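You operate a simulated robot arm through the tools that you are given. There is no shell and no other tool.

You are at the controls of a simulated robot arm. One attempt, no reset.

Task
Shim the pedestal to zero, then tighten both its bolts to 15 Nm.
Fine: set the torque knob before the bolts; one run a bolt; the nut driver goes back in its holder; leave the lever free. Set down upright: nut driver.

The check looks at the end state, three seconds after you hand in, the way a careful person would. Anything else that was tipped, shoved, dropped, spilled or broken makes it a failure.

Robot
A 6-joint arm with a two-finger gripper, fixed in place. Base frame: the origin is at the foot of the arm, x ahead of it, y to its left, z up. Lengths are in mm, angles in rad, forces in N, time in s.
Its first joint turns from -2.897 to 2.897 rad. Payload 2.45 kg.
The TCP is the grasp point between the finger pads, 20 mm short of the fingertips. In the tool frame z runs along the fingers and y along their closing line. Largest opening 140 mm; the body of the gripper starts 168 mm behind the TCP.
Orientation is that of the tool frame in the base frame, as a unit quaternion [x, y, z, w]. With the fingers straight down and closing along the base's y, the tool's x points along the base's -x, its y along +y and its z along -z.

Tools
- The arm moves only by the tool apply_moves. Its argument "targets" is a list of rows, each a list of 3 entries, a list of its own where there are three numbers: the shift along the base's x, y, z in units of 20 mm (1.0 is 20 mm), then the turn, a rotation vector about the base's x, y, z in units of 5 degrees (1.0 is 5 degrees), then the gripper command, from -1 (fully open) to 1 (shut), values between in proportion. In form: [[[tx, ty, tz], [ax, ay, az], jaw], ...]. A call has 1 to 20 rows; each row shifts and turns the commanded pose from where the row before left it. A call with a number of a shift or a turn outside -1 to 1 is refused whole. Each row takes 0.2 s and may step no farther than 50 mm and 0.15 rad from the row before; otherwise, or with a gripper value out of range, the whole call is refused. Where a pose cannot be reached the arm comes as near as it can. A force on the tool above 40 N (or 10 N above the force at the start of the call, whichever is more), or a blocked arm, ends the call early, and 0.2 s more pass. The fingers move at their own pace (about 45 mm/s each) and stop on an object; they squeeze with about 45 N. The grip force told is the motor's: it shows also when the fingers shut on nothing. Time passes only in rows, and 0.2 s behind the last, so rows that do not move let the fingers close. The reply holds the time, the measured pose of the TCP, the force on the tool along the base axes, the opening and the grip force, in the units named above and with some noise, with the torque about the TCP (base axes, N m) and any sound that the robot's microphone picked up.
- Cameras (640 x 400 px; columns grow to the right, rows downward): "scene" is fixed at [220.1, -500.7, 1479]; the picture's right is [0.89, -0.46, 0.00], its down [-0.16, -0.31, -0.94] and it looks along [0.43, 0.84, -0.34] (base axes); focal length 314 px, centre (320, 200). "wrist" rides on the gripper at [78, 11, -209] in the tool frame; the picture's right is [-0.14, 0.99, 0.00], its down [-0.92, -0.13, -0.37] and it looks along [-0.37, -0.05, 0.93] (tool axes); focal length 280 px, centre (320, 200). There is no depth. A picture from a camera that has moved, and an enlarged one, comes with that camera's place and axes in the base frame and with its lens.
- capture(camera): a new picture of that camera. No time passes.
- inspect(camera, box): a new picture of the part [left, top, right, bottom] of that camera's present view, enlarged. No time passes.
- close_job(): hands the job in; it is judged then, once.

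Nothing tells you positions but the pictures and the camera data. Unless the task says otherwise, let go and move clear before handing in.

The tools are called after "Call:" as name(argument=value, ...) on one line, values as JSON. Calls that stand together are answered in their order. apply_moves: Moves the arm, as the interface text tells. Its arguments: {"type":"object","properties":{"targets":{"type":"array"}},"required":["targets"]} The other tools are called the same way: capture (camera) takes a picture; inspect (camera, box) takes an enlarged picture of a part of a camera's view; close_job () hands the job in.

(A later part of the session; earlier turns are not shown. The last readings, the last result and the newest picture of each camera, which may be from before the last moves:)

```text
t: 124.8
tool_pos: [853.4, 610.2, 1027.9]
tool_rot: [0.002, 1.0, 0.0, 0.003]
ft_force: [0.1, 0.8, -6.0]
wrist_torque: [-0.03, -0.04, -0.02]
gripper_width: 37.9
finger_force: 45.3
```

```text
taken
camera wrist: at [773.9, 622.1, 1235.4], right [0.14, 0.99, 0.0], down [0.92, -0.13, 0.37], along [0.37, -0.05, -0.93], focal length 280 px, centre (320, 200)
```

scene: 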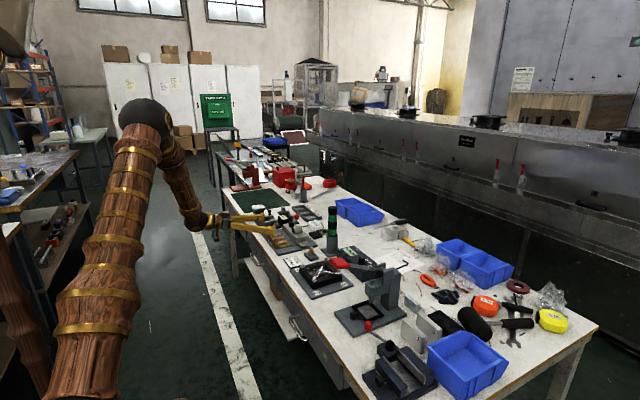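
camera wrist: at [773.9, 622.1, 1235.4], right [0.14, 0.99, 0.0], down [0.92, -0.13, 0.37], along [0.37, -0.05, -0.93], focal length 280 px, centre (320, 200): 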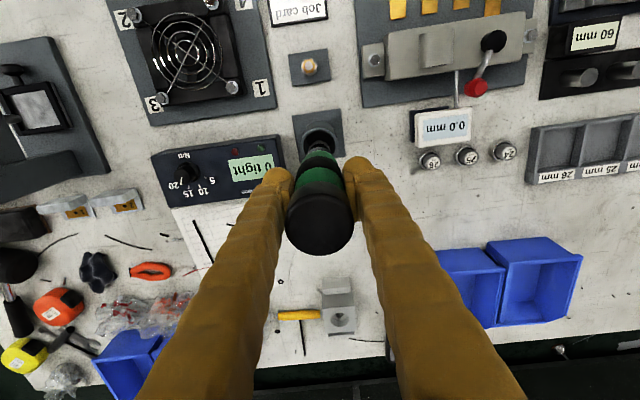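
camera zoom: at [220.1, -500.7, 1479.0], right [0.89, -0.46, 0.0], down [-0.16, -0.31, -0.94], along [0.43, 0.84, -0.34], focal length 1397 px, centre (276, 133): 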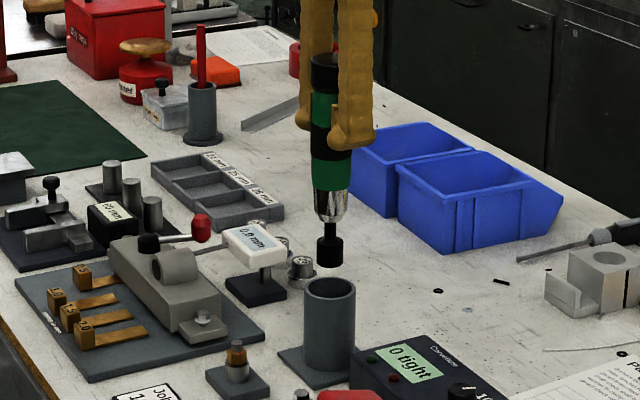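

The driver is clear of the holder: a socket on a thin shaft, tip roughly 170 mm below the TCP. I'll zoom to measure the tip position relative to the gripper.

Call:
inspect(camera="wrist", box=[260, 90, 400, 260])

Call:
inspect(camera="scene", box=[310, 180, 360, 250])

```text
2.35 times, centred on (330, 175) of wrist
camera zoom: at [773.9, 622.1, 1235.4], right [0.14, 0.99, 0.0], down [0.92, -0.13, 0.37], along [0.37, -0.05, -0.93], focal length 660 px, centre (296, 259)
```

zoom: 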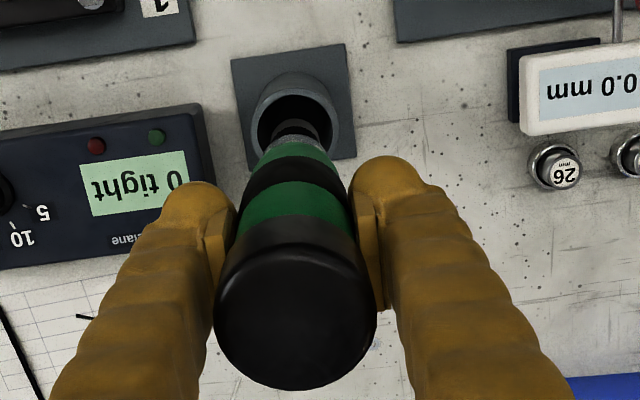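

```text
5.71 times, centred on (335, 215) of scene
camera zoom: at [220.1, -500.7, 1479.0], right [0.89, -0.46, 0.0], down [-0.16, -0.31, -0.94], along [0.43, 0.84, -0.34], focal length 1796 px, centre (234, 114)
```

zoom: 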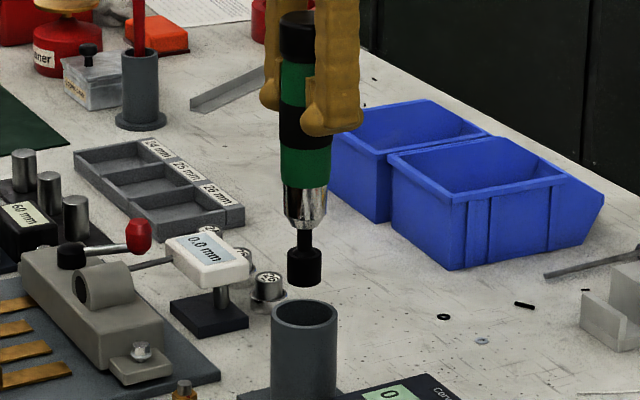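

Driver upright, tip about 166 mm below the TCP. I'll carry it at this height to above the near bolt, around (749, 706).

Call:
apply_moves(targets=[[[-0.85, 0.8, 0], [0, 0, 0], 1], [[-0.85, 0.8, 0], [0, 0, 0], 1], [[-0.85, 0.8, 0], [0, 0, 0], 1], [[-0.85, 0.8, 0], [0, 0, 0], 1], [[-0.85, 0.8, 0], [0, 0, 0], 1], [[-0.95, 0.8, 0], [0, 0, 0], 1], [[0, 0, -0.5], [0, 0, 0], 1], [[0, 0, -0.5], [0, 0, 0], 1], [[0, 0, 0], [0, 0, 0], 1]])

Call:
capture(camera="wrist")

Call:
inspect(camera="wrist", box=[260, 60, 400, 200])

Call:
inspect(camera="scene", box=[275, 190, 335, 260])

```text
t: 126.8
tool_pos: [747.6, 707.8, 1008.1]
tool_rot: [0.001, 1.0, 0.001, 0.003]
ft_force: [0.8, 0.7, -4.1]
wrist_torque: [0.04, 0.01, 0.0]
gripper_width: 37.9
finger_force: 45.2
```

```text
taken
camera wrist: at [669.1, 718.9, 1216.1], right [0.14, 0.99, 0.0], down [0.92, -0.13, 0.38], along [0.37, -0.05, -0.93], focal length 280 px, centre (320, 200)
```

wrist: 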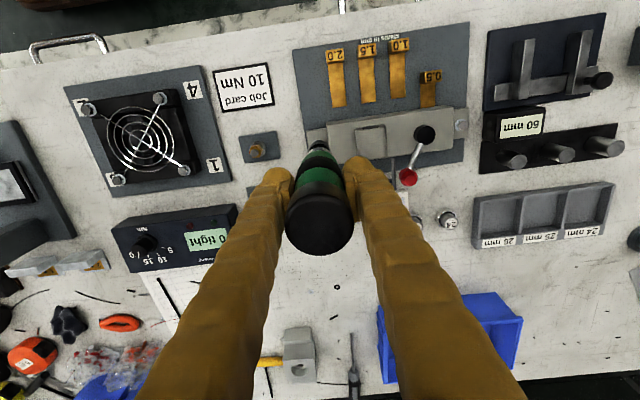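

```text
2.86 times, centred on (330, 130) of wrist
camera zoom: at [669.1, 718.9, 1216.1], right [0.14, 0.99, 0.0], down [0.92, -0.13, 0.38], along [0.37, -0.05, -0.93], focal length 801 px, centre (291, 400)
```

zoom: 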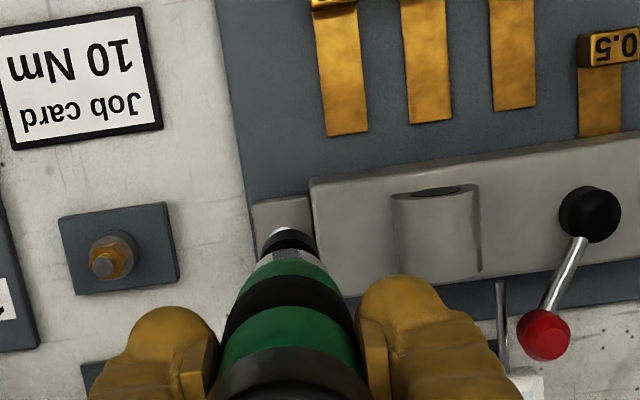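

```text
5.71 times, centred on (305, 225) of scene
camera zoom: at [220.1, -500.7, 1479.0], right [0.89, -0.46, 0.0], down [-0.16, -0.31, -0.94], along [0.43, 0.84, -0.34], focal length 1796 px, centre (406, 57)
```

zoom: 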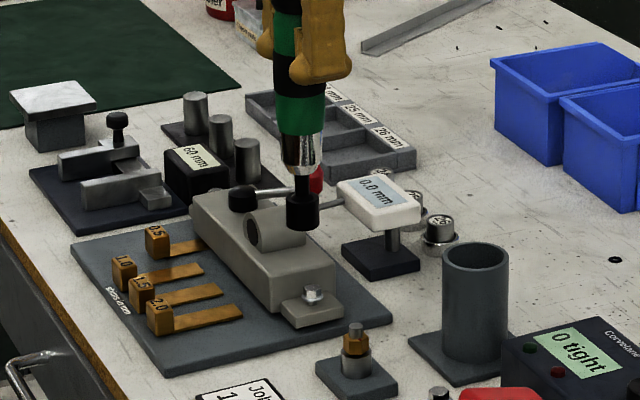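

Call:
apply_moves(targets=[[[0.2, -0.17, -0.5], [0, 0, 0], 1], [[0, 0, -0.5], [0, 0, 0], 1], [[0, 0, -0.5], [0, 0, 0], 1], [[0, 0, 0], [0, 0, 0], 1]])

Call:
inspect(camera="wrist", box=[270, 80, 370, 180])

Call:
inspect(camera="scene", box=[282, 205, 322, 255])

```text
t: 127.8
tool_pos: [751.3, 703.6, 979.0]
tool_rot: [0.002, 1.0, 0.0, 0.004]
ft_force: [0.7, 0.8, -4.9]
wrist_torque: [0.02, -0.02, 0.01]
gripper_width: 38.0
finger_force: 44.2
```

```text
4.00 times, centred on (320, 130) of wrist
camera zoom: at [672.5, 715.3, 1186.2], right [0.14, 0.99, 0.0], down [0.92, -0.13, 0.37], along [0.37, -0.05, -0.93], focal length 1122 px, centre (320, 480)
```

zoom: 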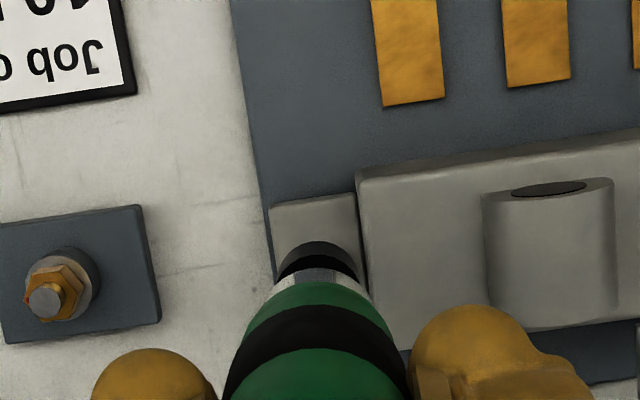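

```text
8.00 times, centred on (302, 230) of scene
camera zoom: at [220.1, -500.7, 1479.0], right [0.89, -0.46, 0.0], down [-0.16, -0.31, -0.94], along [0.43, 0.84, -0.34], focal length 2515 px, centre (464, -40)
```

zoom: 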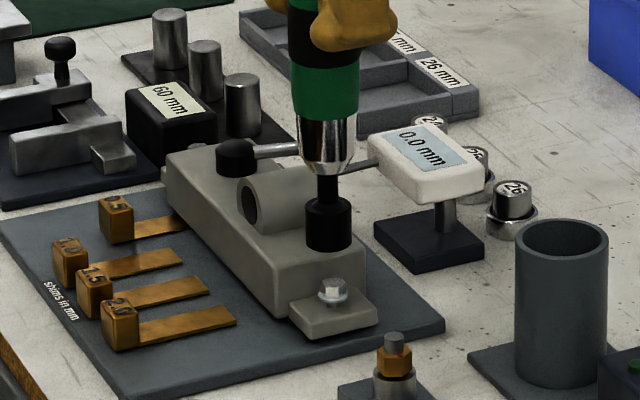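

The socket lines up with the near bolt to within about 1 mm in both views. I'll descend in small steps.

Call:
apply_moves(targets=[[[0, 0.04, -0.2], [0, 0, 0], 1], [[0, 0, -0.2], [0, 0, 0], 1], [[0, 0, -0.2], [0, 0, 0], 1], [[0, 0, 0], [0, 0, 0], 1]])

Call:
inspect(camera="scene", box=[290, 220, 315, 250])

Call:
inspect(camera="wrist", box=[280, 90, 360, 170])

```text
t: 128.8
tool_pos: [752.4, 703.1, 967.2]
tool_rot: [0.002, 1.0, 0.0, 0.003]
ft_force: [-0.2, -0.6, -4.5]
wrist_torque: [0.0, -0.02, -0.02]
gripper_width: 38.2
finger_force: 44.7
```

```text
13.33 times, centred on (302, 235) of scene
camera zoom: at [220.1, -500.7, 1479.0], right [0.89, -0.46, 0.0], down [-0.16, -0.31, -0.94], along [0.43, 0.84, -0.34], focal length 4192 px, centre (553, -267)
```

zoom: 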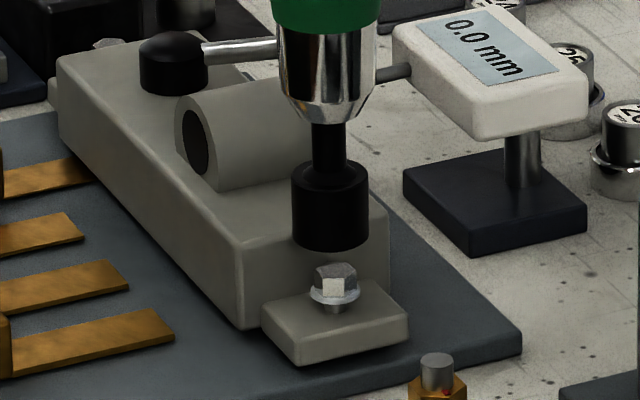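

```text
5.00 times, centred on (320, 130) of wrist
camera zoom: at [673.1, 715.1, 1173.9], right [0.14, 0.99, 0.0], down [0.92, -0.13, 0.38], along [0.37, -0.05, -0.93], focal length 1402 px, centre (320, 550)
```

zoom: 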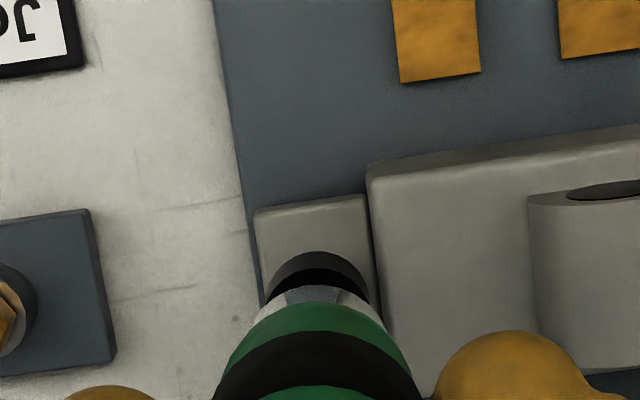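

The socket needs about 2 mm more in +x. I'll correct and continue down gently, watching the force.

Call:
apply_moves(targets=[[[0.09, 0.01, 0], [0, 0, 0], 1], [[0, 0, -0.1], [0, 0, 0], 1], [[0, 0, -0.1], [0, 0, 0], 1], [[0, 0, 0], [0, 0, 0], 1]])

Call:
inspect(camera="scene", box=[290, 220, 315, 250])

```text
t: 129.8
tool_pos: [753.9, 702.9, 961.9]
tool_rot: [0.002, 1.0, 0.0, 0.003]
ft_force: [-0.3, 0.0, -4.6]
wrist_torque: [0.0, 0.0, 0.02]
gripper_width: 37.9
finger_force: 44.6
```

```text
13.33 times, centred on (302, 235) of scene
camera zoom: at [220.1, -500.7, 1479.0], right [0.89, -0.46, 0.0], down [-0.16, -0.31, -0.94], along [0.43, 0.84, -0.34], focal length 4192 px, centre (553, -267)
```

zoom: 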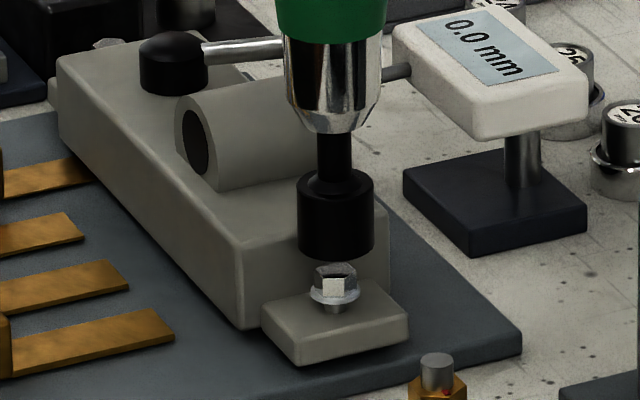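

Call:
apply_moves(targets=[[[0, 0.02, -0.1], [0, 0, 0], 1], [[0, 0, -0.1], [0, 0, 0], 1], [[0, 0, -0.1], [0, 0, 0], 1], [[0, 0, 0], [0, 0, 0], 1]])

Call:
inspect(camera="scene", box=[290, 220, 315, 250])

```text
t: 130.8
tool_pos: [754.4, 704.8, 956.2]
tool_rot: [0.001, 1.0, 0.0, 0.003]
ft_force: [-0.7, -0.9, -4.3]
wrist_torque: [-0.03, -0.04, 0.01]
gripper_width: 37.9
finger_force: 45.4
```

```text
13.33 times, centred on (302, 235) of scene
camera zoom: at [220.1, -500.7, 1479.0], right [0.89, -0.46, 0.0], down [-0.16, -0.31, -0.94], along [0.43, 0.84, -0.34], focal length 4192 px, centre (553, -267)
```

zoom: 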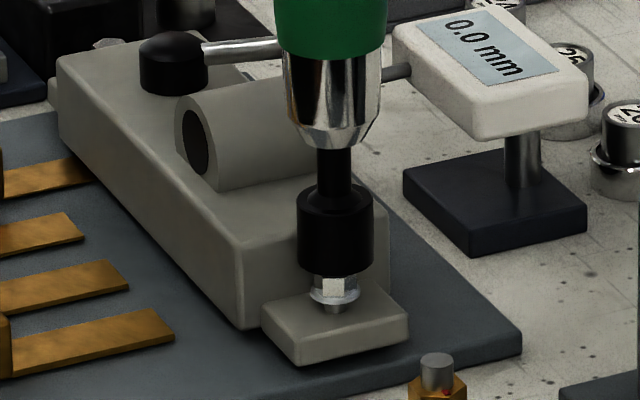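

Call:
apply_moves(targets=[[[0, 0, -0.1], [0, 0, 0], 1], [[0, 0, 0], [0, 0, 0], 1]])

Call:
apply_moves(targets=[[[0, 0, -0.1], [0, 0, 0], 1], [[0, 0, 0], [0, 0, 0], 1]])

Call:
inspect(camera="scene", box=[290, 220, 315, 250])

```text
t: 131.4
tool_pos: [755.0, 704.8, 953.9]
tool_rot: [0.003, 1.0, 0.0, 0.004]
ft_force: [0.3, 0.5, -4.8]
wrist_torque: [-0.01, -0.03, 0.0]
gripper_width: 38.2
finger_force: 44.8
```

```text
t: 132.0
tool_pos: [753.5, 705.2, 953.0]
tool_rot: [0.002, 1.0, 0.0, 0.003]
ft_force: [-0.4, 0.4, -5.2]
wrist_torque: [0.0, 0.0, 0.01]
gripper_width: 37.8
finger_force: 45.5
```

```text
13.33 times, centred on (302, 235) of scene
camera zoom: at [220.1, -500.7, 1479.0], right [0.89, -0.46, 0.0], down [-0.16, -0.31, -0.94], along [0.43, 0.84, -0.34], focal length 4192 px, centre (553, -267)
```

zoom: 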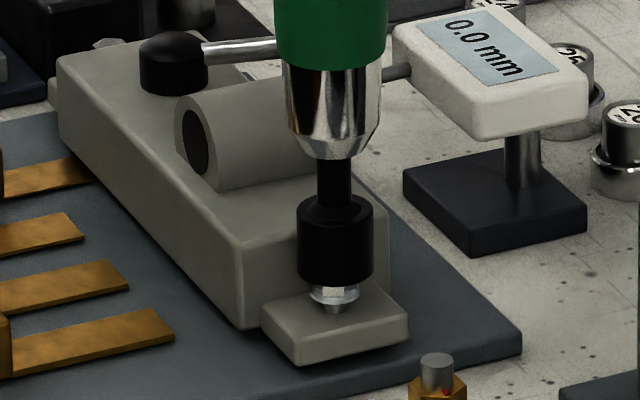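

The socket is slipping over the bolt head with no side load. Continuing in 2 mm steps until it bears.

Call:
apply_moves(targets=[[[0, 0, -0.1], [0, 0, 0], 1], [[0, 0, 0], [0, 0, 0], 1]])

Call:
apply_moves(targets=[[[0, 0, -0.1], [0, 0, 0], 1], [[0, 0, 0], [0, 0, 0], 1]])

Call:
inspect(camera="scene", box=[290, 220, 315, 250])

```text
t: 132.6
tool_pos: [754.9, 704.5, 949.8]
tool_rot: [0.002, 1.0, -0.001, 0.004]
ft_force: [0.1, 0.1, -4.4]
wrist_torque: [-0.01, -0.02, -0.01]
gripper_width: 38.1
finger_force: 45.0
```

```text
t: 133.2
tool_pos: [753.6, 704.2, 948.2]
tool_rot: [0.002, 1.0, 0.0, 0.004]
ft_force: [-0.1, -0.3, -5.3]
wrist_torque: [-0.02, -0.01, -0.01]
gripper_width: 38.2
finger_force: 44.9
```

```text
13.33 times, centred on (302, 235) of scene
camera zoom: at [220.1, -500.7, 1479.0], right [0.89, -0.46, 0.0], down [-0.16, -0.31, -0.94], along [0.43, 0.84, -0.34], focal length 4192 px, centre (553, -267)
```

zoom: 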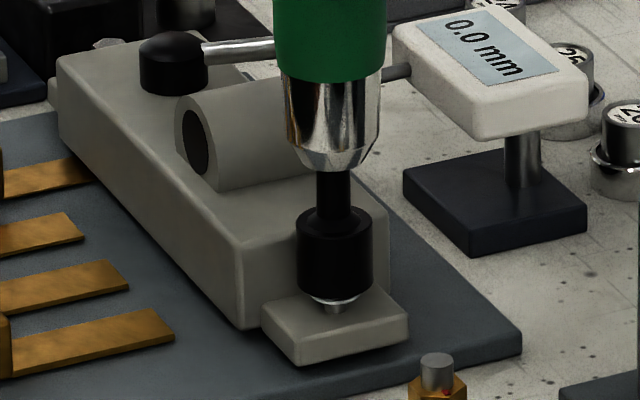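

Call:
apply_moves(targets=[[[0, 0, -0.1], [0, 0, 0], 1], [[0, 0, 0], [0, 0, 0], 1]])

Call:
inspect(camera="scene", box=[290, 220, 315, 250])

Call:
inspect(camera="scene", box=[335, 240, 375, 270])

```text
t: 133.8
tool_pos: [754.9, 703.5, 947.7]
tool_rot: [0.001, 1.0, 0.0, 0.003]
ft_force: [-1.2, 0.7, -2.5]
wrist_torque: [0.08, -0.02, -0.02]
gripper_width: 38.0
finger_force: 45.1
```

```text
13.33 times, centred on (302, 235) of scene
camera zoom: at [220.1, -500.7, 1479.0], right [0.89, -0.46, 0.0], down [-0.16, -0.31, -0.94], along [0.43, 0.84, -0.34], focal length 4192 px, centre (553, -267)
```

zoom: 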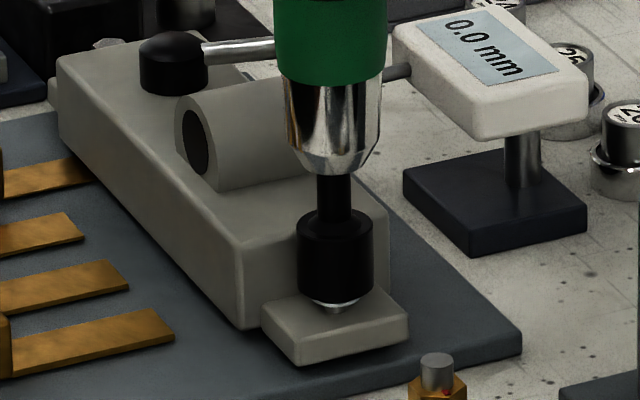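

```text
13.33 times, centred on (355, 255) of scene
camera zoom: at [220.1, -500.7, 1479.0], right [0.89, -0.46, 0.0], down [-0.16, -0.31, -0.94], along [0.43, 0.84, -0.34], focal length 4192 px, centre (-147, -533)
```

zoom: 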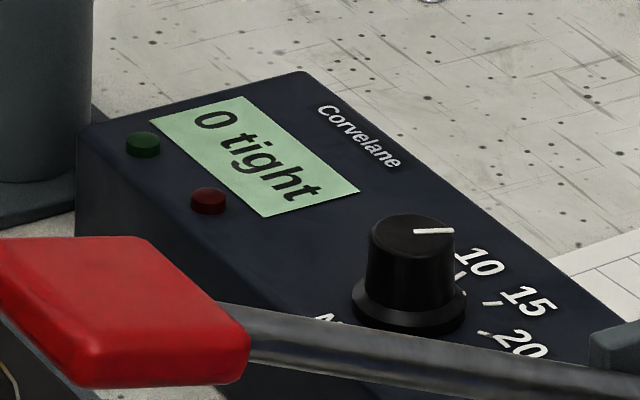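

First contact (about 2 N). I'll press in 1 mm steps, listening for the driver to start and finish its run.

Call:
apply_moves(targets=[[[0, 0, -0.05], [0, 0, 0], 1], [[0, 0, 0], [0, 0, 0], 1]])

Call:
apply_moves(targets=[[[0, 0, -0.05], [0, 0, 0], 1], [[0, 0, 0], [0, 0, 0], 1]])

Call:
inspect(camera="scene", box=[335, 240, 375, 270])

```text
t: 134.4
tool_pos: [754.4, 703.6, 945.5]
tool_rot: [0.002, 1.0, 0.0, 0.004]
ft_force: [-1.2, 0.7, -3.1]
wrist_torque: [0.05, 0.06, -0.01]
gripper_width: 37.9
finger_force: 44.6
```

```text
t: 135.0
tool_pos: [755.5, 704.3, 945.6]
tool_rot: [0.002, 1.0, 0.001, 0.003]
ft_force: [0.6, 0.7, -0.8]
wrist_torque: [0.02, -0.13, -0.01]
gripper_width: 37.9
finger_force: 44.9
```

```text
13.33 times, centred on (355, 255) of scene
camera zoom: at [220.1, -500.7, 1479.0], right [0.89, -0.46, 0.0], down [-0.16, -0.31, -0.94], along [0.43, 0.84, -0.34], focal length 4192 px, centre (-147, -533)
```

zoom: 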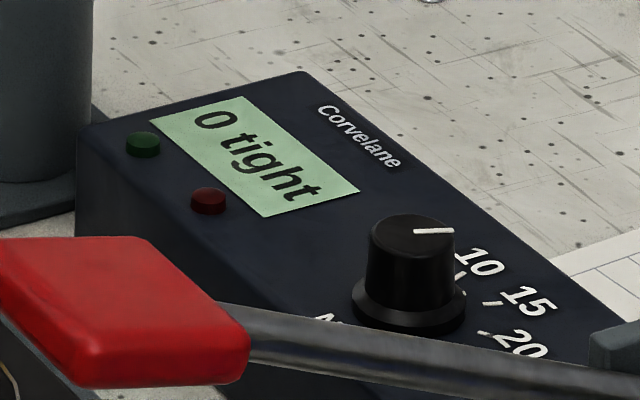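

Call:
apply_moves(targets=[[[0, 0, -0.1], [0, 0, 0], 1], [[0, 0, 0], [0, 0, 0], 1]])

Call:
apply_moves(targets=[[[0, 0, -0.1], [0, 0, 0], 1], [[0, 0, 0], [0, 0, 0], 1]])

Call:
inspect(camera="scene", box=[335, 240, 375, 270])

Call:
inspect(camera="scene", box=[290, 220, 315, 250])

```text
t: 135.6
tool_pos: [756.0, 702.6, 942.6]
tool_rot: [0.002, 1.0, 0.001, 0.003]
ft_force: [0.0, 0.5, -3.9]
wrist_torque: [0.04, 0.01, -0.02]
gripper_width: 38.1
finger_force: 44.5
```

```text
t: 136.2
tool_pos: [753.7, 704.3, 943.0]
tool_rot: [0.003, 1.0, 0.0, 0.004]
ft_force: [-1.6, -0.4, 5.0]
wrist_torque: [-0.11, 0.27, 0.01]
gripper_width: 38.1
finger_force: 45.1
```

```text
13.33 times, centred on (355, 255) of scene
camera zoom: at [220.1, -500.7, 1479.0], right [0.89, -0.46, 0.0], down [-0.16, -0.31, -0.94], along [0.43, 0.84, -0.34], focal length 4192 px, centre (-147, -533)
```

zoom: 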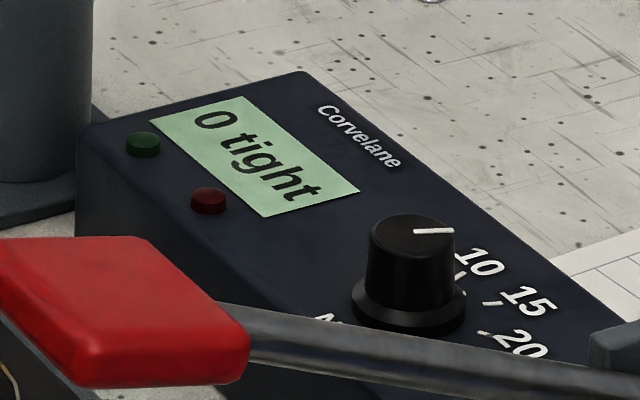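

```text
13.33 times, centred on (302, 235) of scene
camera zoom: at [220.1, -500.7, 1479.0], right [0.89, -0.46, 0.0], down [-0.16, -0.31, -0.94], along [0.43, 0.84, -0.34], focal length 4192 px, centre (553, -267)
```

zoom: 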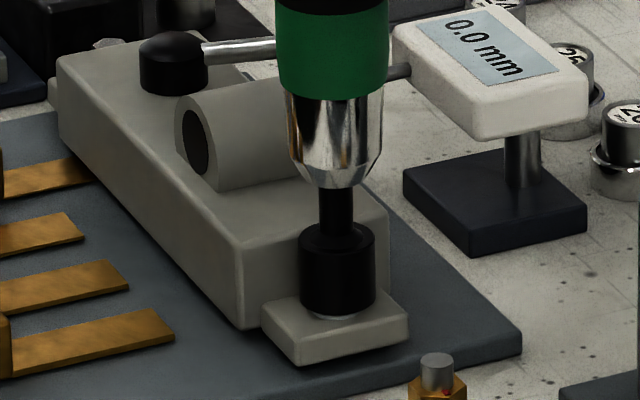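

The bolt is being pressed down onto the foot; net push is about 10 N. Continuing.

Call:
apply_moves(targets=[[[0, 0, -0.1], [0, 0, 0], 1], [[0, 0, 0], [0, 0, 0], 1]])

Call:
inspect(camera="scene", box=[335, 240, 375, 270])

Call:
inspect(camera="scene", box=[290, 220, 315, 250])

```text
t: 136.8
tool_pos: [755.0, 704.3, 940.6]
tool_rot: [0.002, 1.0, 0.001, 0.003]
ft_force: [-3.9, -3.1, 34.9]
wrist_torque: [-0.36, 0.86, 0.01]
gripper_width: 38.0
finger_force: 45.4
```

```text
13.33 times, centred on (355, 255) of scene
camera zoom: at [220.1, -500.7, 1479.0], right [0.89, -0.46, 0.0], down [-0.16, -0.31, -0.94], along [0.43, 0.84, -0.34], focal length 4192 px, centre (-147, -533)
```

zoom: 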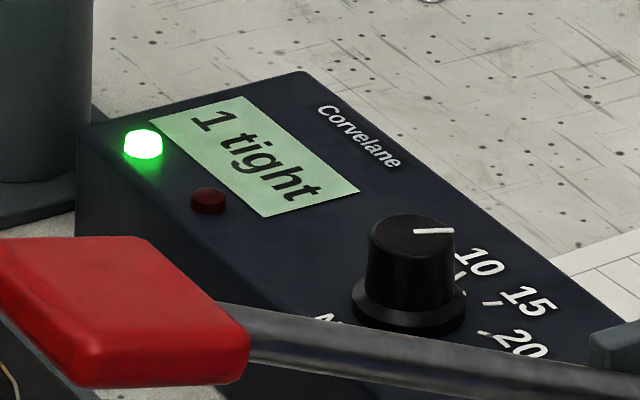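

```text
13.33 times, centred on (302, 235) of scene
camera zoom: at [220.1, -500.7, 1479.0], right [0.89, -0.46, 0.0], down [-0.16, -0.31, -0.94], along [0.43, 0.84, -0.34], focal length 4192 px, centre (553, -267)
```

zoom: 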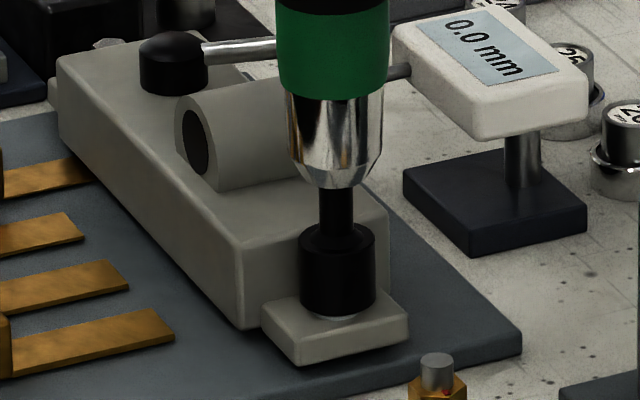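

"1 tight" with the green light: the near bolt is done in one run. Lifting straight off.

Call:
apply_moves(targets=[[[0, 0, 0.3], [0, 0, 0], 1], [[0, 0, 0.5], [0, 0, 0], 1], [[0, 0, 1], [0, 0, 0], 1], [[0, 0, 1], [0, 0, 0], 1], [[0, 0, 0.6], [0, 0, 0], 1], [[0, 0, 0], [0, 0, 0], 1]])

Call:
inspect(camera="scene", box=[335, 240, 375, 270])

Call:
inspect(camera="scene", box=[275, 195, 335, 260])

```text
t: 138.2
tool_pos: [754.2, 704.7, 1007.8]
tool_rot: [0.002, 1.0, 0.0, 0.005]
ft_force: [0.6, -0.1, -4.8]
wrist_torque: [-0.02, -0.01, -0.03]
gripper_width: 38.0
finger_force: 44.7
```

```text
13.33 times, centred on (355, 255) of scene
camera zoom: at [220.1, -500.7, 1479.0], right [0.89, -0.46, 0.0], down [-0.16, -0.31, -0.94], along [0.43, 0.84, -0.34], focal length 4192 px, centre (-147, -533)
```

zoom: 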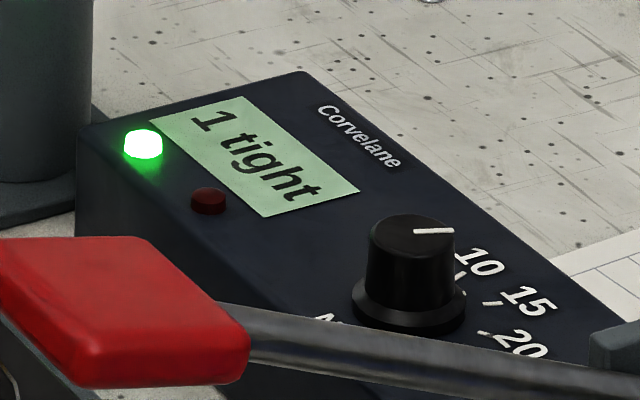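

```text
6.15 times, centred on (305, 228) of scene
camera zoom: at [220.1, -500.7, 1479.0], right [0.89, -0.46, 0.0], down [-0.16, -0.31, -0.94], along [0.43, 0.84, -0.34], focal length 1934 px, centre (412, 31)
```

zoom: 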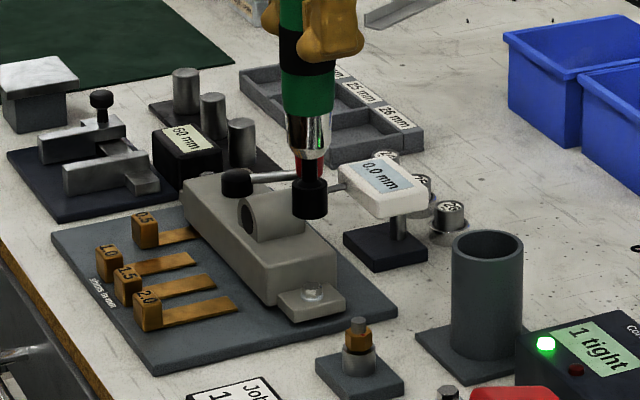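

The near bolt is down flush and the display holds at 1. I'll carry the driver over to the far bolt, at about (754, 916), staying above the lever hub.

Call:
apply_moves(targets=[[[0, 0.3, 0.4], [0, 0, 0], 1], [[0, 0.9, 0.2], [0, 0, 0], 1], [[0, 0.9, 0], [0, 0, 0], 1], [[0, 0.9, 0], [0, 0, 0], 1], [[0, 0.9, 0], [0, 0, 0], 1], [[0, 0.9, 0], [0, 0, 0], 1], [[0, 0.9, 0], [0, 0, 0], 1], [[0, 0.9, 0], [0, 0, 0], 1], [[0, 0.9, 0], [0, 0, 0], 1], [[0, 0.9, 0], [0, 0, 0], 1], [[0, 0.9, -0.4], [0, 0, 0], 1], [[0, 0.8, -0.6], [0, 0, 0], 1], [[0, 0.4, -0.4], [0, 0, 0], 1], [[0, 0, 0], [0, 0, 0], 1]])

Call:
capture(camera="wrist")

Call:
inspect(camera="wrist", box=[270, 60, 390, 180])

Call:
inspect(camera="scene", box=[265, 190, 325, 250])

```text
t: 141.2
tool_pos: [754.6, 914.0, 991.3]
tool_rot: [0.001, 1.0, -0.001, 0.003]
ft_force: [0.3, 0.2, -4.1]
wrist_torque: [0.01, -0.02, -0.03]
gripper_width: 38.1
finger_force: 44.9
```

```text
taken
camera wrist: at [675.8, 926.3, 1197.3], right [0.14, 0.99, 0.0], down [0.92, -0.13, 0.38], along [0.37, -0.05, -0.93], focal length 280 px, centre (320, 200)
```

wrist: 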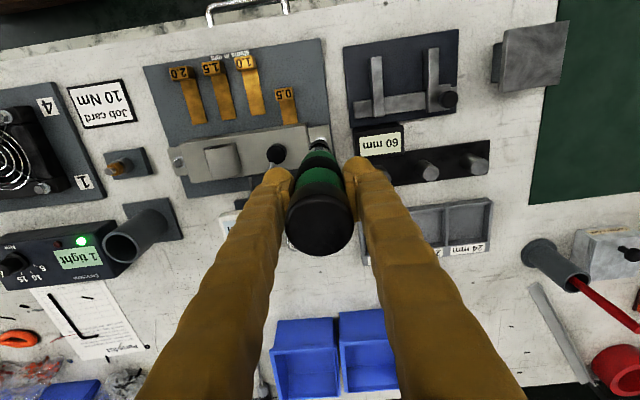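

```text
3.33 times, centred on (330, 120) of wrist
camera zoom: at [675.8, 926.3, 1197.3], right [0.14, 0.99, 0.0], down [0.92, -0.13, 0.38], along [0.37, -0.05, -0.93], focal length 935 px, centre (287, 467)
```

zoom: 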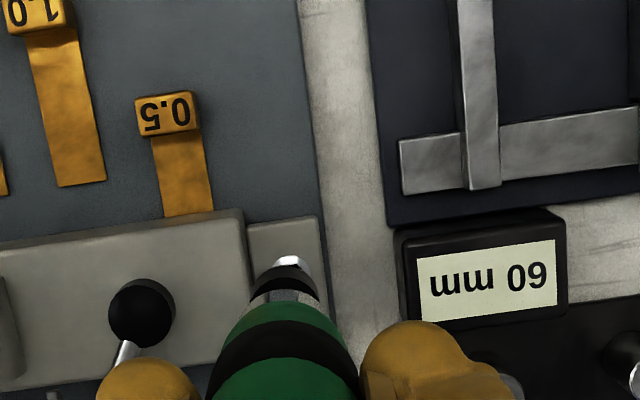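

```text
6.67 times, centred on (295, 220) of scene
camera zoom: at [220.1, -500.7, 1479.0], right [0.89, -0.46, 0.0], down [-0.16, -0.31, -0.94], along [0.43, 0.84, -0.34], focal length 2096 px, centre (487, 67)
```

zoom: 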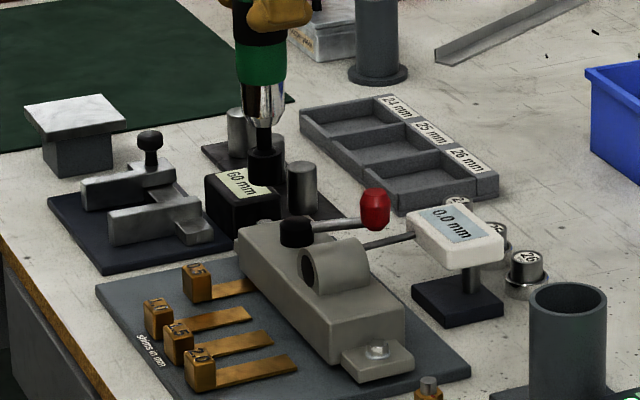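

Call:
inspect(camera="scene", box=[270, 205, 300, 235])

Call:
inspect(camera="wrist", box=[290, 110, 350, 170])

```text
13.33 times, centred on (285, 220) of scene
camera zoom: at [220.1, -500.7, 1479.0], right [0.89, -0.46, 0.0], down [-0.16, -0.31, -0.94], along [0.43, 0.84, -0.34], focal length 4192 px, centre (787, -67)
```

zoom: 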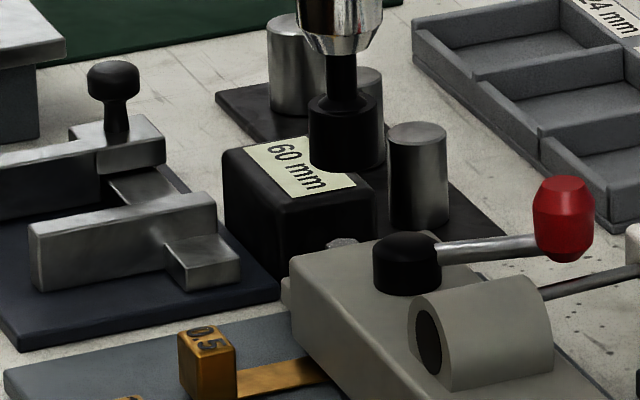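

```text
6.67 times, centred on (320, 140) of wrist
camera zoom: at [675.8, 926.3, 1197.3], right [0.14, 0.99, 0.0], down [0.92, -0.13, 0.38], along [0.37, -0.05, -0.93], focal length 1869 px, centre (320, 600)
```

zoom: 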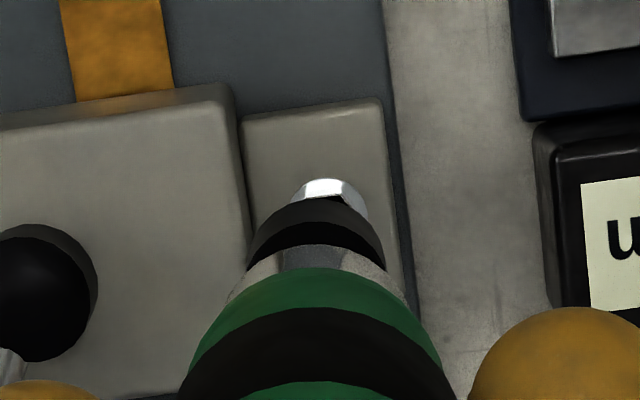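

I need about −1.8 mm in x and +2.8 mm in y. Adjusting and lowering part-way to recheck.

Call:
apply_moves(targets=[[[-0.09, 0.14, 0], [0, 0, 0], 1], [[0, 0, -0.4], [0, 0, 0], 1], [[0, 0, -0.4], [0, 0, 0], 1], [[0, 0, -0.3], [0, 0, 0], 1], [[0, 0, 0], [0, 0, 0], 1]])

Call:
inspect(camera="scene", box=[270, 205, 300, 235])

Call:
inspect(camera="wrist", box=[290, 110, 350, 170])

```text
t: 142.4
tool_pos: [753.1, 916.0, 968.7]
tool_rot: [0.002, 1.0, 0.0, 0.004]
ft_force: [-0.2, -0.2, -4.9]
wrist_torque: [0.03, -0.07, -0.01]
gripper_width: 38.1
finger_force: 45.2
```

```text
13.33 times, centred on (285, 220) of scene
camera zoom: at [220.1, -500.7, 1479.0], right [0.89, -0.46, 0.0], down [-0.16, -0.31, -0.94], along [0.43, 0.84, -0.34], focal length 4192 px, centre (787, -67)
```

zoom: 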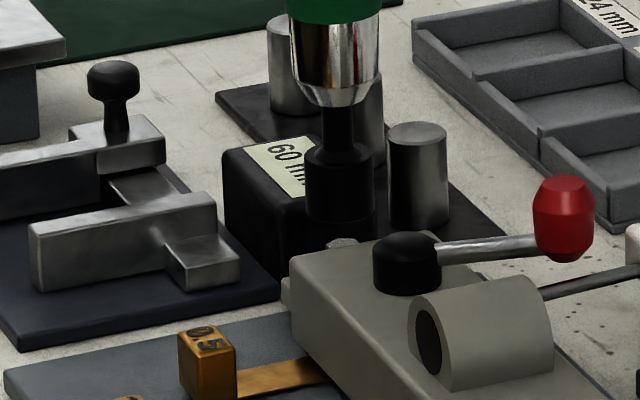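

```text
6.67 times, centred on (320, 140) of wrist
camera zoom: at [674.2, 928.7, 1175.5], right [0.14, 0.99, 0.0], down [0.92, -0.13, 0.37], along [0.37, -0.05, -0.93], focal length 1869 px, centre (320, 600)
```

zoom: 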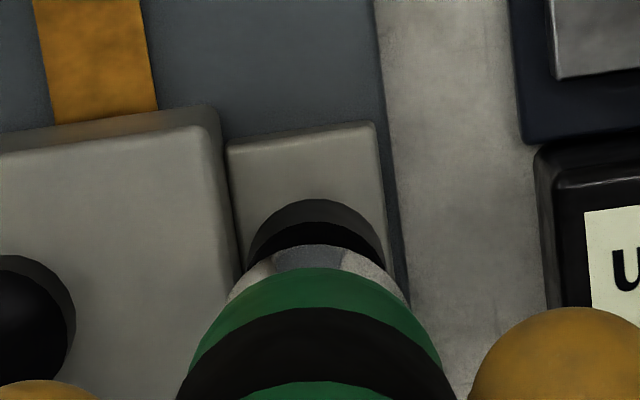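

Aligned within about 1 mm in both views. Descending onto the far bolt.

Call:
apply_moves(targets=[[[0, 0, -0.15], [0, 0, 0], 1], [[0, 0, -0.15], [0, 0, 0], 1], [[0, 0, -0.15], [0, 0, 0], 1], [[0, 0, 0], [0, 0, 0], 1]])

Call:
apply_moves(targets=[[[0, 0, -0.1], [0, 0, 0], 1], [[0, 0, 0], [0, 0, 0], 1]])

Call:
inspect(camera="scene", box=[270, 205, 300, 235])

Call:
inspect(camera="wrist", box=[290, 110, 350, 170])

```text
t: 143.4
tool_pos: [752.4, 917.3, 959.8]
tool_rot: [0.002, 1.0, 0.0, 0.002]
ft_force: [-0.3, 0.0, -4.6]
wrist_torque: [0.05, -0.01, -0.02]
gripper_width: 37.8
finger_force: 45.2
```

```text
t: 144.0
tool_pos: [752.3, 916.8, 958.0]
tool_rot: [0.002, 1.0, 0.001, 0.004]
ft_force: [0.2, -0.5, -4.5]
wrist_torque: [0.02, -0.03, 0.01]
gripper_width: 37.9
finger_force: 45.1
```

```text
13.33 times, centred on (285, 220) of scene
camera zoom: at [220.1, -500.7, 1479.0], right [0.89, -0.46, 0.0], down [-0.16, -0.31, -0.94], along [0.43, 0.84, -0.34], focal length 4192 px, centre (787, -67)
```

zoom: 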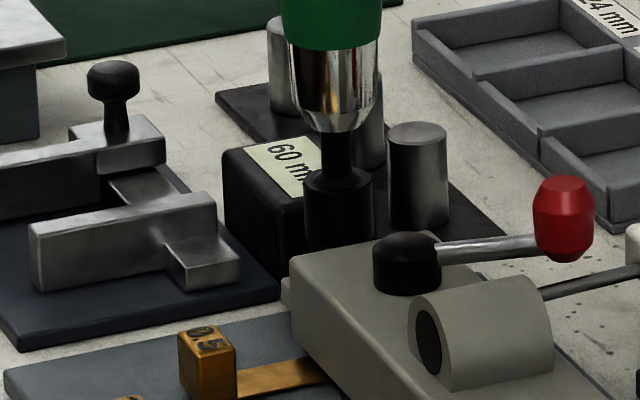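

```text
6.67 times, centred on (320, 140) of wrist
camera zoom: at [673.6, 929.3, 1164.8], right [0.14, 0.99, 0.0], down [0.92, -0.13, 0.37], along [0.37, -0.05, -0.93], focal length 1869 px, centre (320, 600)
```

zoom: 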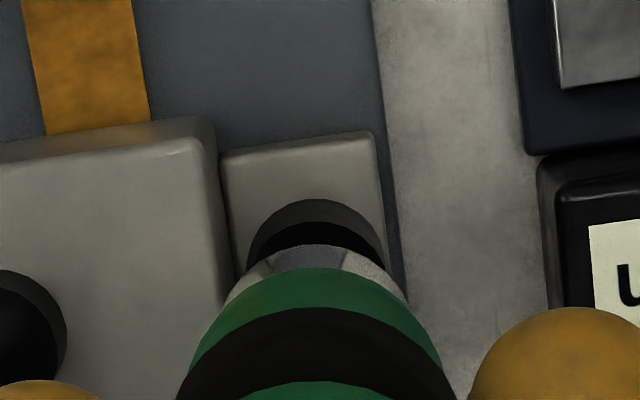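

Call:
apply_moves(targets=[[[0.05, -0.03, -0.1], [0, 0, 0], 1], [[0, 0, 0], [0, 0, 0], 1]])

Call:
apply_moves(targets=[[[0, 0, -0.1], [0, 0, 0], 1], [[0, 0, 0], [0, 0, 0], 1]])

Call:
inspect(camera="scene", box=[270, 205, 300, 235])

```text
t: 144.6
tool_pos: [753.3, 917.1, 955.6]
tool_rot: [0.002, 1.0, 0.0, 0.004]
ft_force: [0.2, 0.7, -5.4]
wrist_torque: [0.01, -0.03, 0.0]
gripper_width: 37.6
finger_force: 45.1
```

```text
t: 145.2
tool_pos: [753.7, 916.2, 953.6]
tool_rot: [0.003, 1.0, 0.0, 0.003]
ft_force: [-0.4, 0.5, -4.3]
wrist_torque: [-0.01, -0.02, 0.0]
gripper_width: 38.1
finger_force: 45.2
```

```text
13.33 times, centred on (285, 220) of scene
camera zoom: at [220.1, -500.7, 1479.0], right [0.89, -0.46, 0.0], down [-0.16, -0.31, -0.94], along [0.43, 0.84, -0.34], focal length 4192 px, centre (787, -67)
```

zoom: 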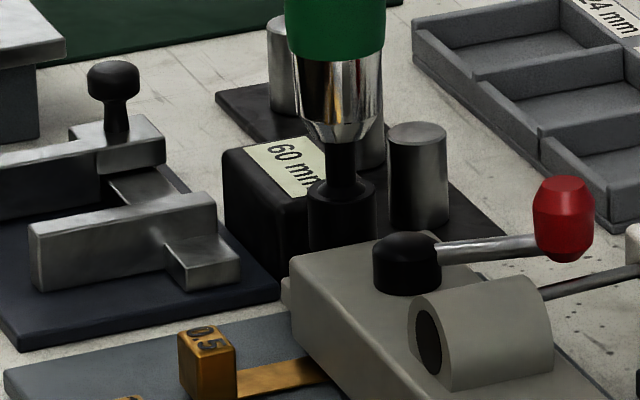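

Call:
apply_moves(targets=[[[0, 0, -0.1], [0, 0, 0], 1], [[0, 0, 0], [0, 0, 0], 1]])

Call:
apply_moves(targets=[[[0, 0, -0.1], [0, 0, 0], 1], [[0, 0, 0], [0, 0, 0], 1]])

Call:
apply_moves(targets=[[[0, 0, -0.1], [0, 0, 0], 1], [[0, 0, 0], [0, 0, 0], 1]])

Call:
inspect(camera="scene", box=[270, 205, 300, 235])

Call:
inspect(camera="scene", box=[335, 240, 375, 270])

```text
t: 145.8
tool_pos: [756.3, 916.4, 951.6]
tool_rot: [0.001, 1.0, 0.0, 0.003]
ft_force: [-0.3, 0.0, -4.1]
wrist_torque: [0.04, -0.03, 0.01]
gripper_width: 37.9
finger_force: 45.1
```

```text
t: 146.4
tool_pos: [755.2, 917.2, 949.3]
tool_rot: [0.002, 1.0, 0.0, 0.004]
ft_force: [-0.1, 0.5, -4.8]
wrist_torque: [0.01, -0.02, 0.0]
gripper_width: 38.2
finger_force: 45.1
```

```text
t: 147.0
tool_pos: [754.5, 916.0, 948.0]
tool_rot: [0.002, 1.0, -0.001, 0.003]
ft_force: [0.0, -0.6, -3.3]
wrist_torque: [0.01, 0.06, 0.01]
gripper_width: 38.2
finger_force: 45.1
```

```text
13.33 times, centred on (285, 220) of scene
camera zoom: at [220.1, -500.7, 1479.0], right [0.89, -0.46, 0.0], down [-0.16, -0.31, -0.94], along [0.43, 0.84, -0.34], focal length 4192 px, centre (787, -67)
```

zoom: 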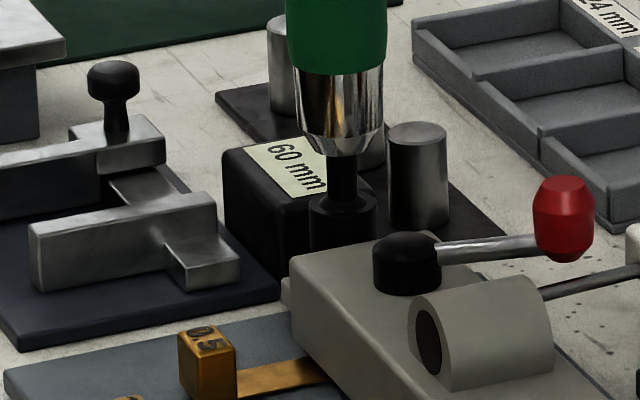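

```text
13.33 times, centred on (355, 255) of scene
camera zoom: at [220.1, -500.7, 1479.0], right [0.89, -0.46, 0.0], down [-0.16, -0.31, -0.94], along [0.43, 0.84, -0.34], focal length 4192 px, centre (-147, -533)
```

zoom: 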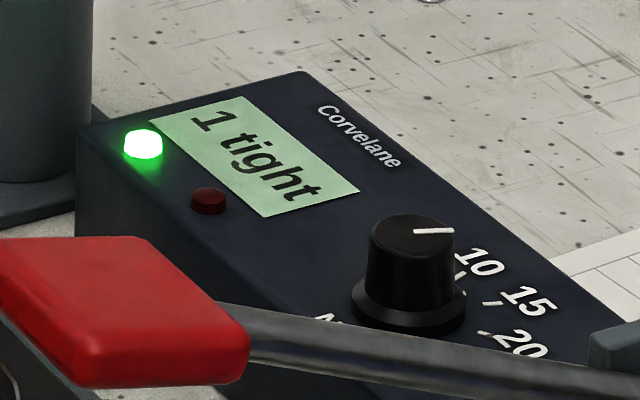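

Contact at the same height as before. Pressing in the same small steps, checking the display.

Call:
apply_moves(targets=[[[0, 0, -0.1], [0, 0, 0], 1], [[0, 0, 0], [0, 0, 0], 1]])

Call:
apply_moves(targets=[[[0, 0, -0.1], [0, 0, 0], 1], [[0, 0, 0], [0, 0, 0], 1]])

Call:
inspect(camera="scene", box=[335, 240, 375, 270])

```text
t: 147.6
tool_pos: [755.5, 916.6, 945.7]
tool_rot: [0.001, 1.0, 0.0, 0.003]
ft_force: [-0.8, -0.2, -3.2]
wrist_torque: [0.1, 0.01, 0.03]
gripper_width: 38.1
finger_force: 44.7
```

```text
t: 148.2
tool_pos: [755.6, 917.6, 943.3]
tool_rot: [0.001, 1.0, 0.0, 0.003]
ft_force: [0.3, 0.0, -3.4]
wrist_torque: [-0.01, -0.07, 0.01]
gripper_width: 38.0
finger_force: 45.1
```

```text
13.33 times, centred on (355, 255) of scene
camera zoom: at [220.1, -500.7, 1479.0], right [0.89, -0.46, 0.0], down [-0.16, -0.31, -0.94], along [0.43, 0.84, -0.34], focal length 4192 px, centre (-147, -533)
```

zoom: 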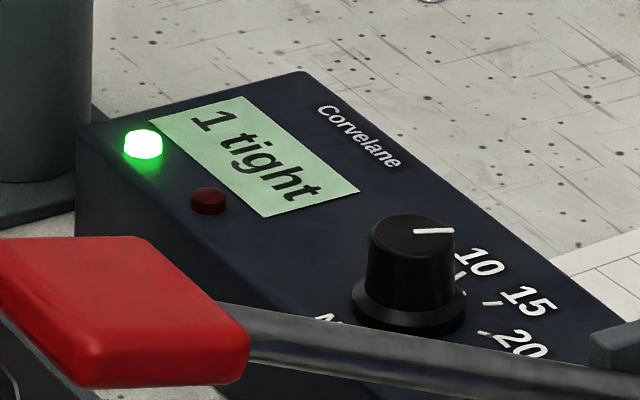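

Call:
apply_moves(targets=[[[0, 0, -0.1], [0, 0, 0], 1], [[0, 0, 0], [0, 0, 0], 1]])

Call:
inspect(camera="scene", box=[335, 240, 375, 270])

```text
t: 148.8
tool_pos: [754.3, 916.5, 942.0]
tool_rot: [0.002, 1.0, 0.0, 0.004]
ft_force: [0.6, 0.3, 1.9]
wrist_torque: [0.04, -0.07, 0.03]
gripper_width: 37.8
finger_force: 44.6
```

```text
13.33 times, centred on (355, 255) of scene
camera zoom: at [220.1, -500.7, 1479.0], right [0.89, -0.46, 0.0], down [-0.16, -0.31, -0.94], along [0.43, 0.84, -0.34], focal length 4192 px, centre (-147, -533)
```

zoom: 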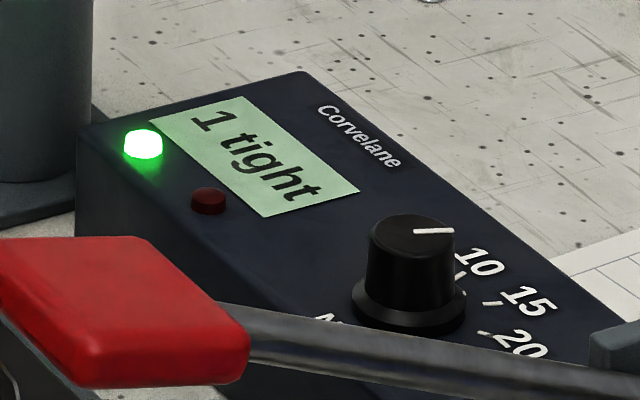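

Call:
apply_moves(targets=[[[0, 0, -0.1], [0, 0, 0], 1], [[0, 0, 0], [0, 0, 0], 1]])

Call:
inspect(camera="scene", box=[335, 240, 375, 270])

```text
t: 149.4
tool_pos: [754.9, 916.0, 941.1]
tool_rot: [0.002, 1.0, 0.001, 0.004]
ft_force: [1.8, 0.1, 23.3]
wrist_torque: [-0.05, -0.22, -0.01]
gripper_width: 38.3
finger_force: 45.1
```

```text
13.33 times, centred on (355, 255) of scene
camera zoom: at [220.1, -500.7, 1479.0], right [0.89, -0.46, 0.0], down [-0.16, -0.31, -0.94], along [0.43, 0.84, -0.34], focal length 4192 px, centre (-147, -533)
```

zoom: 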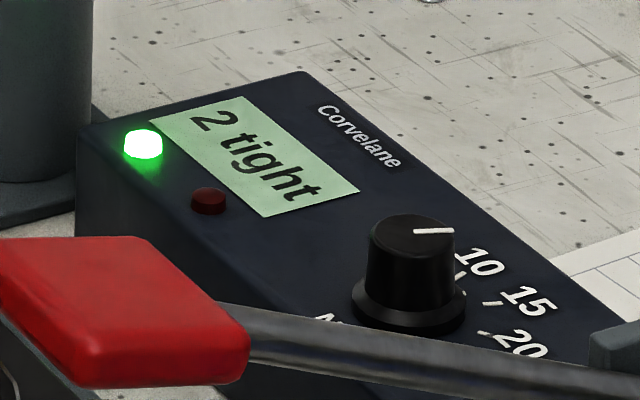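

"2 tight": both bolts done, one run each. Lifting off and retracing the path back toward the holder.

Call:
apply_moves(targets=[[[0, 0, 0.3], [0, 0, 0], 1], [[0, 0, 0.5], [0, 0, 0], 1], [[0, 0, 1], [0, 0, 0], 1], [[0, 0, 1], [0, 0, 0], 1], [[0, -0.5, 0.8], [0, 0, 0], 1], [[0, -0.9, 0.7], [0, 0, 0], 1], [[0, -0.9, 0], [0, 0, 0], 1], [[0, -0.9, 0], [0, 0, 0], 1], [[0, -0.9, 0], [0, 0, 0], 1], [[0, -0.9, 0], [0, 0, 0], 1], [[0, -0.9, 0], [0, 0, 0], 1], [[0, -0.9, 0], [0, 0, 0], 1], [[0, -0.9, 0], [0, 0, 0], 1], [[0, -0.9, 0], [0, 0, 0], 1], [[0, -0.9, 0], [0, 0, 0], 1], [[0, 0, 0], [0, 0, 0], 1]])

Call:
inspect(camera="scene", box=[260, 190, 360, 270])

```text
t: 152.8
tool_pos: [754.0, 728.0, 1026.0]
tool_rot: [0.002, 1.0, 0.001, 0.003]
ft_force: [-0.1, -0.4, -3.9]
wrist_torque: [-0.02, -0.04, -0.02]
gripper_width: 38.1
finger_force: 45.5
```

```text
5.00 times, centred on (310, 230) of scene
camera zoom: at [220.1, -500.7, 1479.0], right [0.89, -0.46, 0.0], down [-0.16, -0.31, -0.94], along [0.43, 0.84, -0.34], focal length 1572 px, centre (370, 50)
```

zoom: 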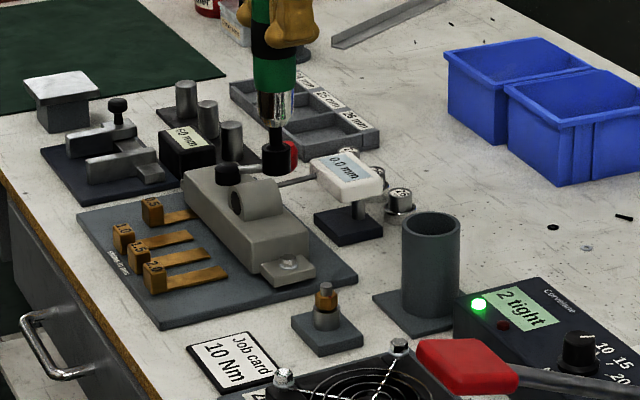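

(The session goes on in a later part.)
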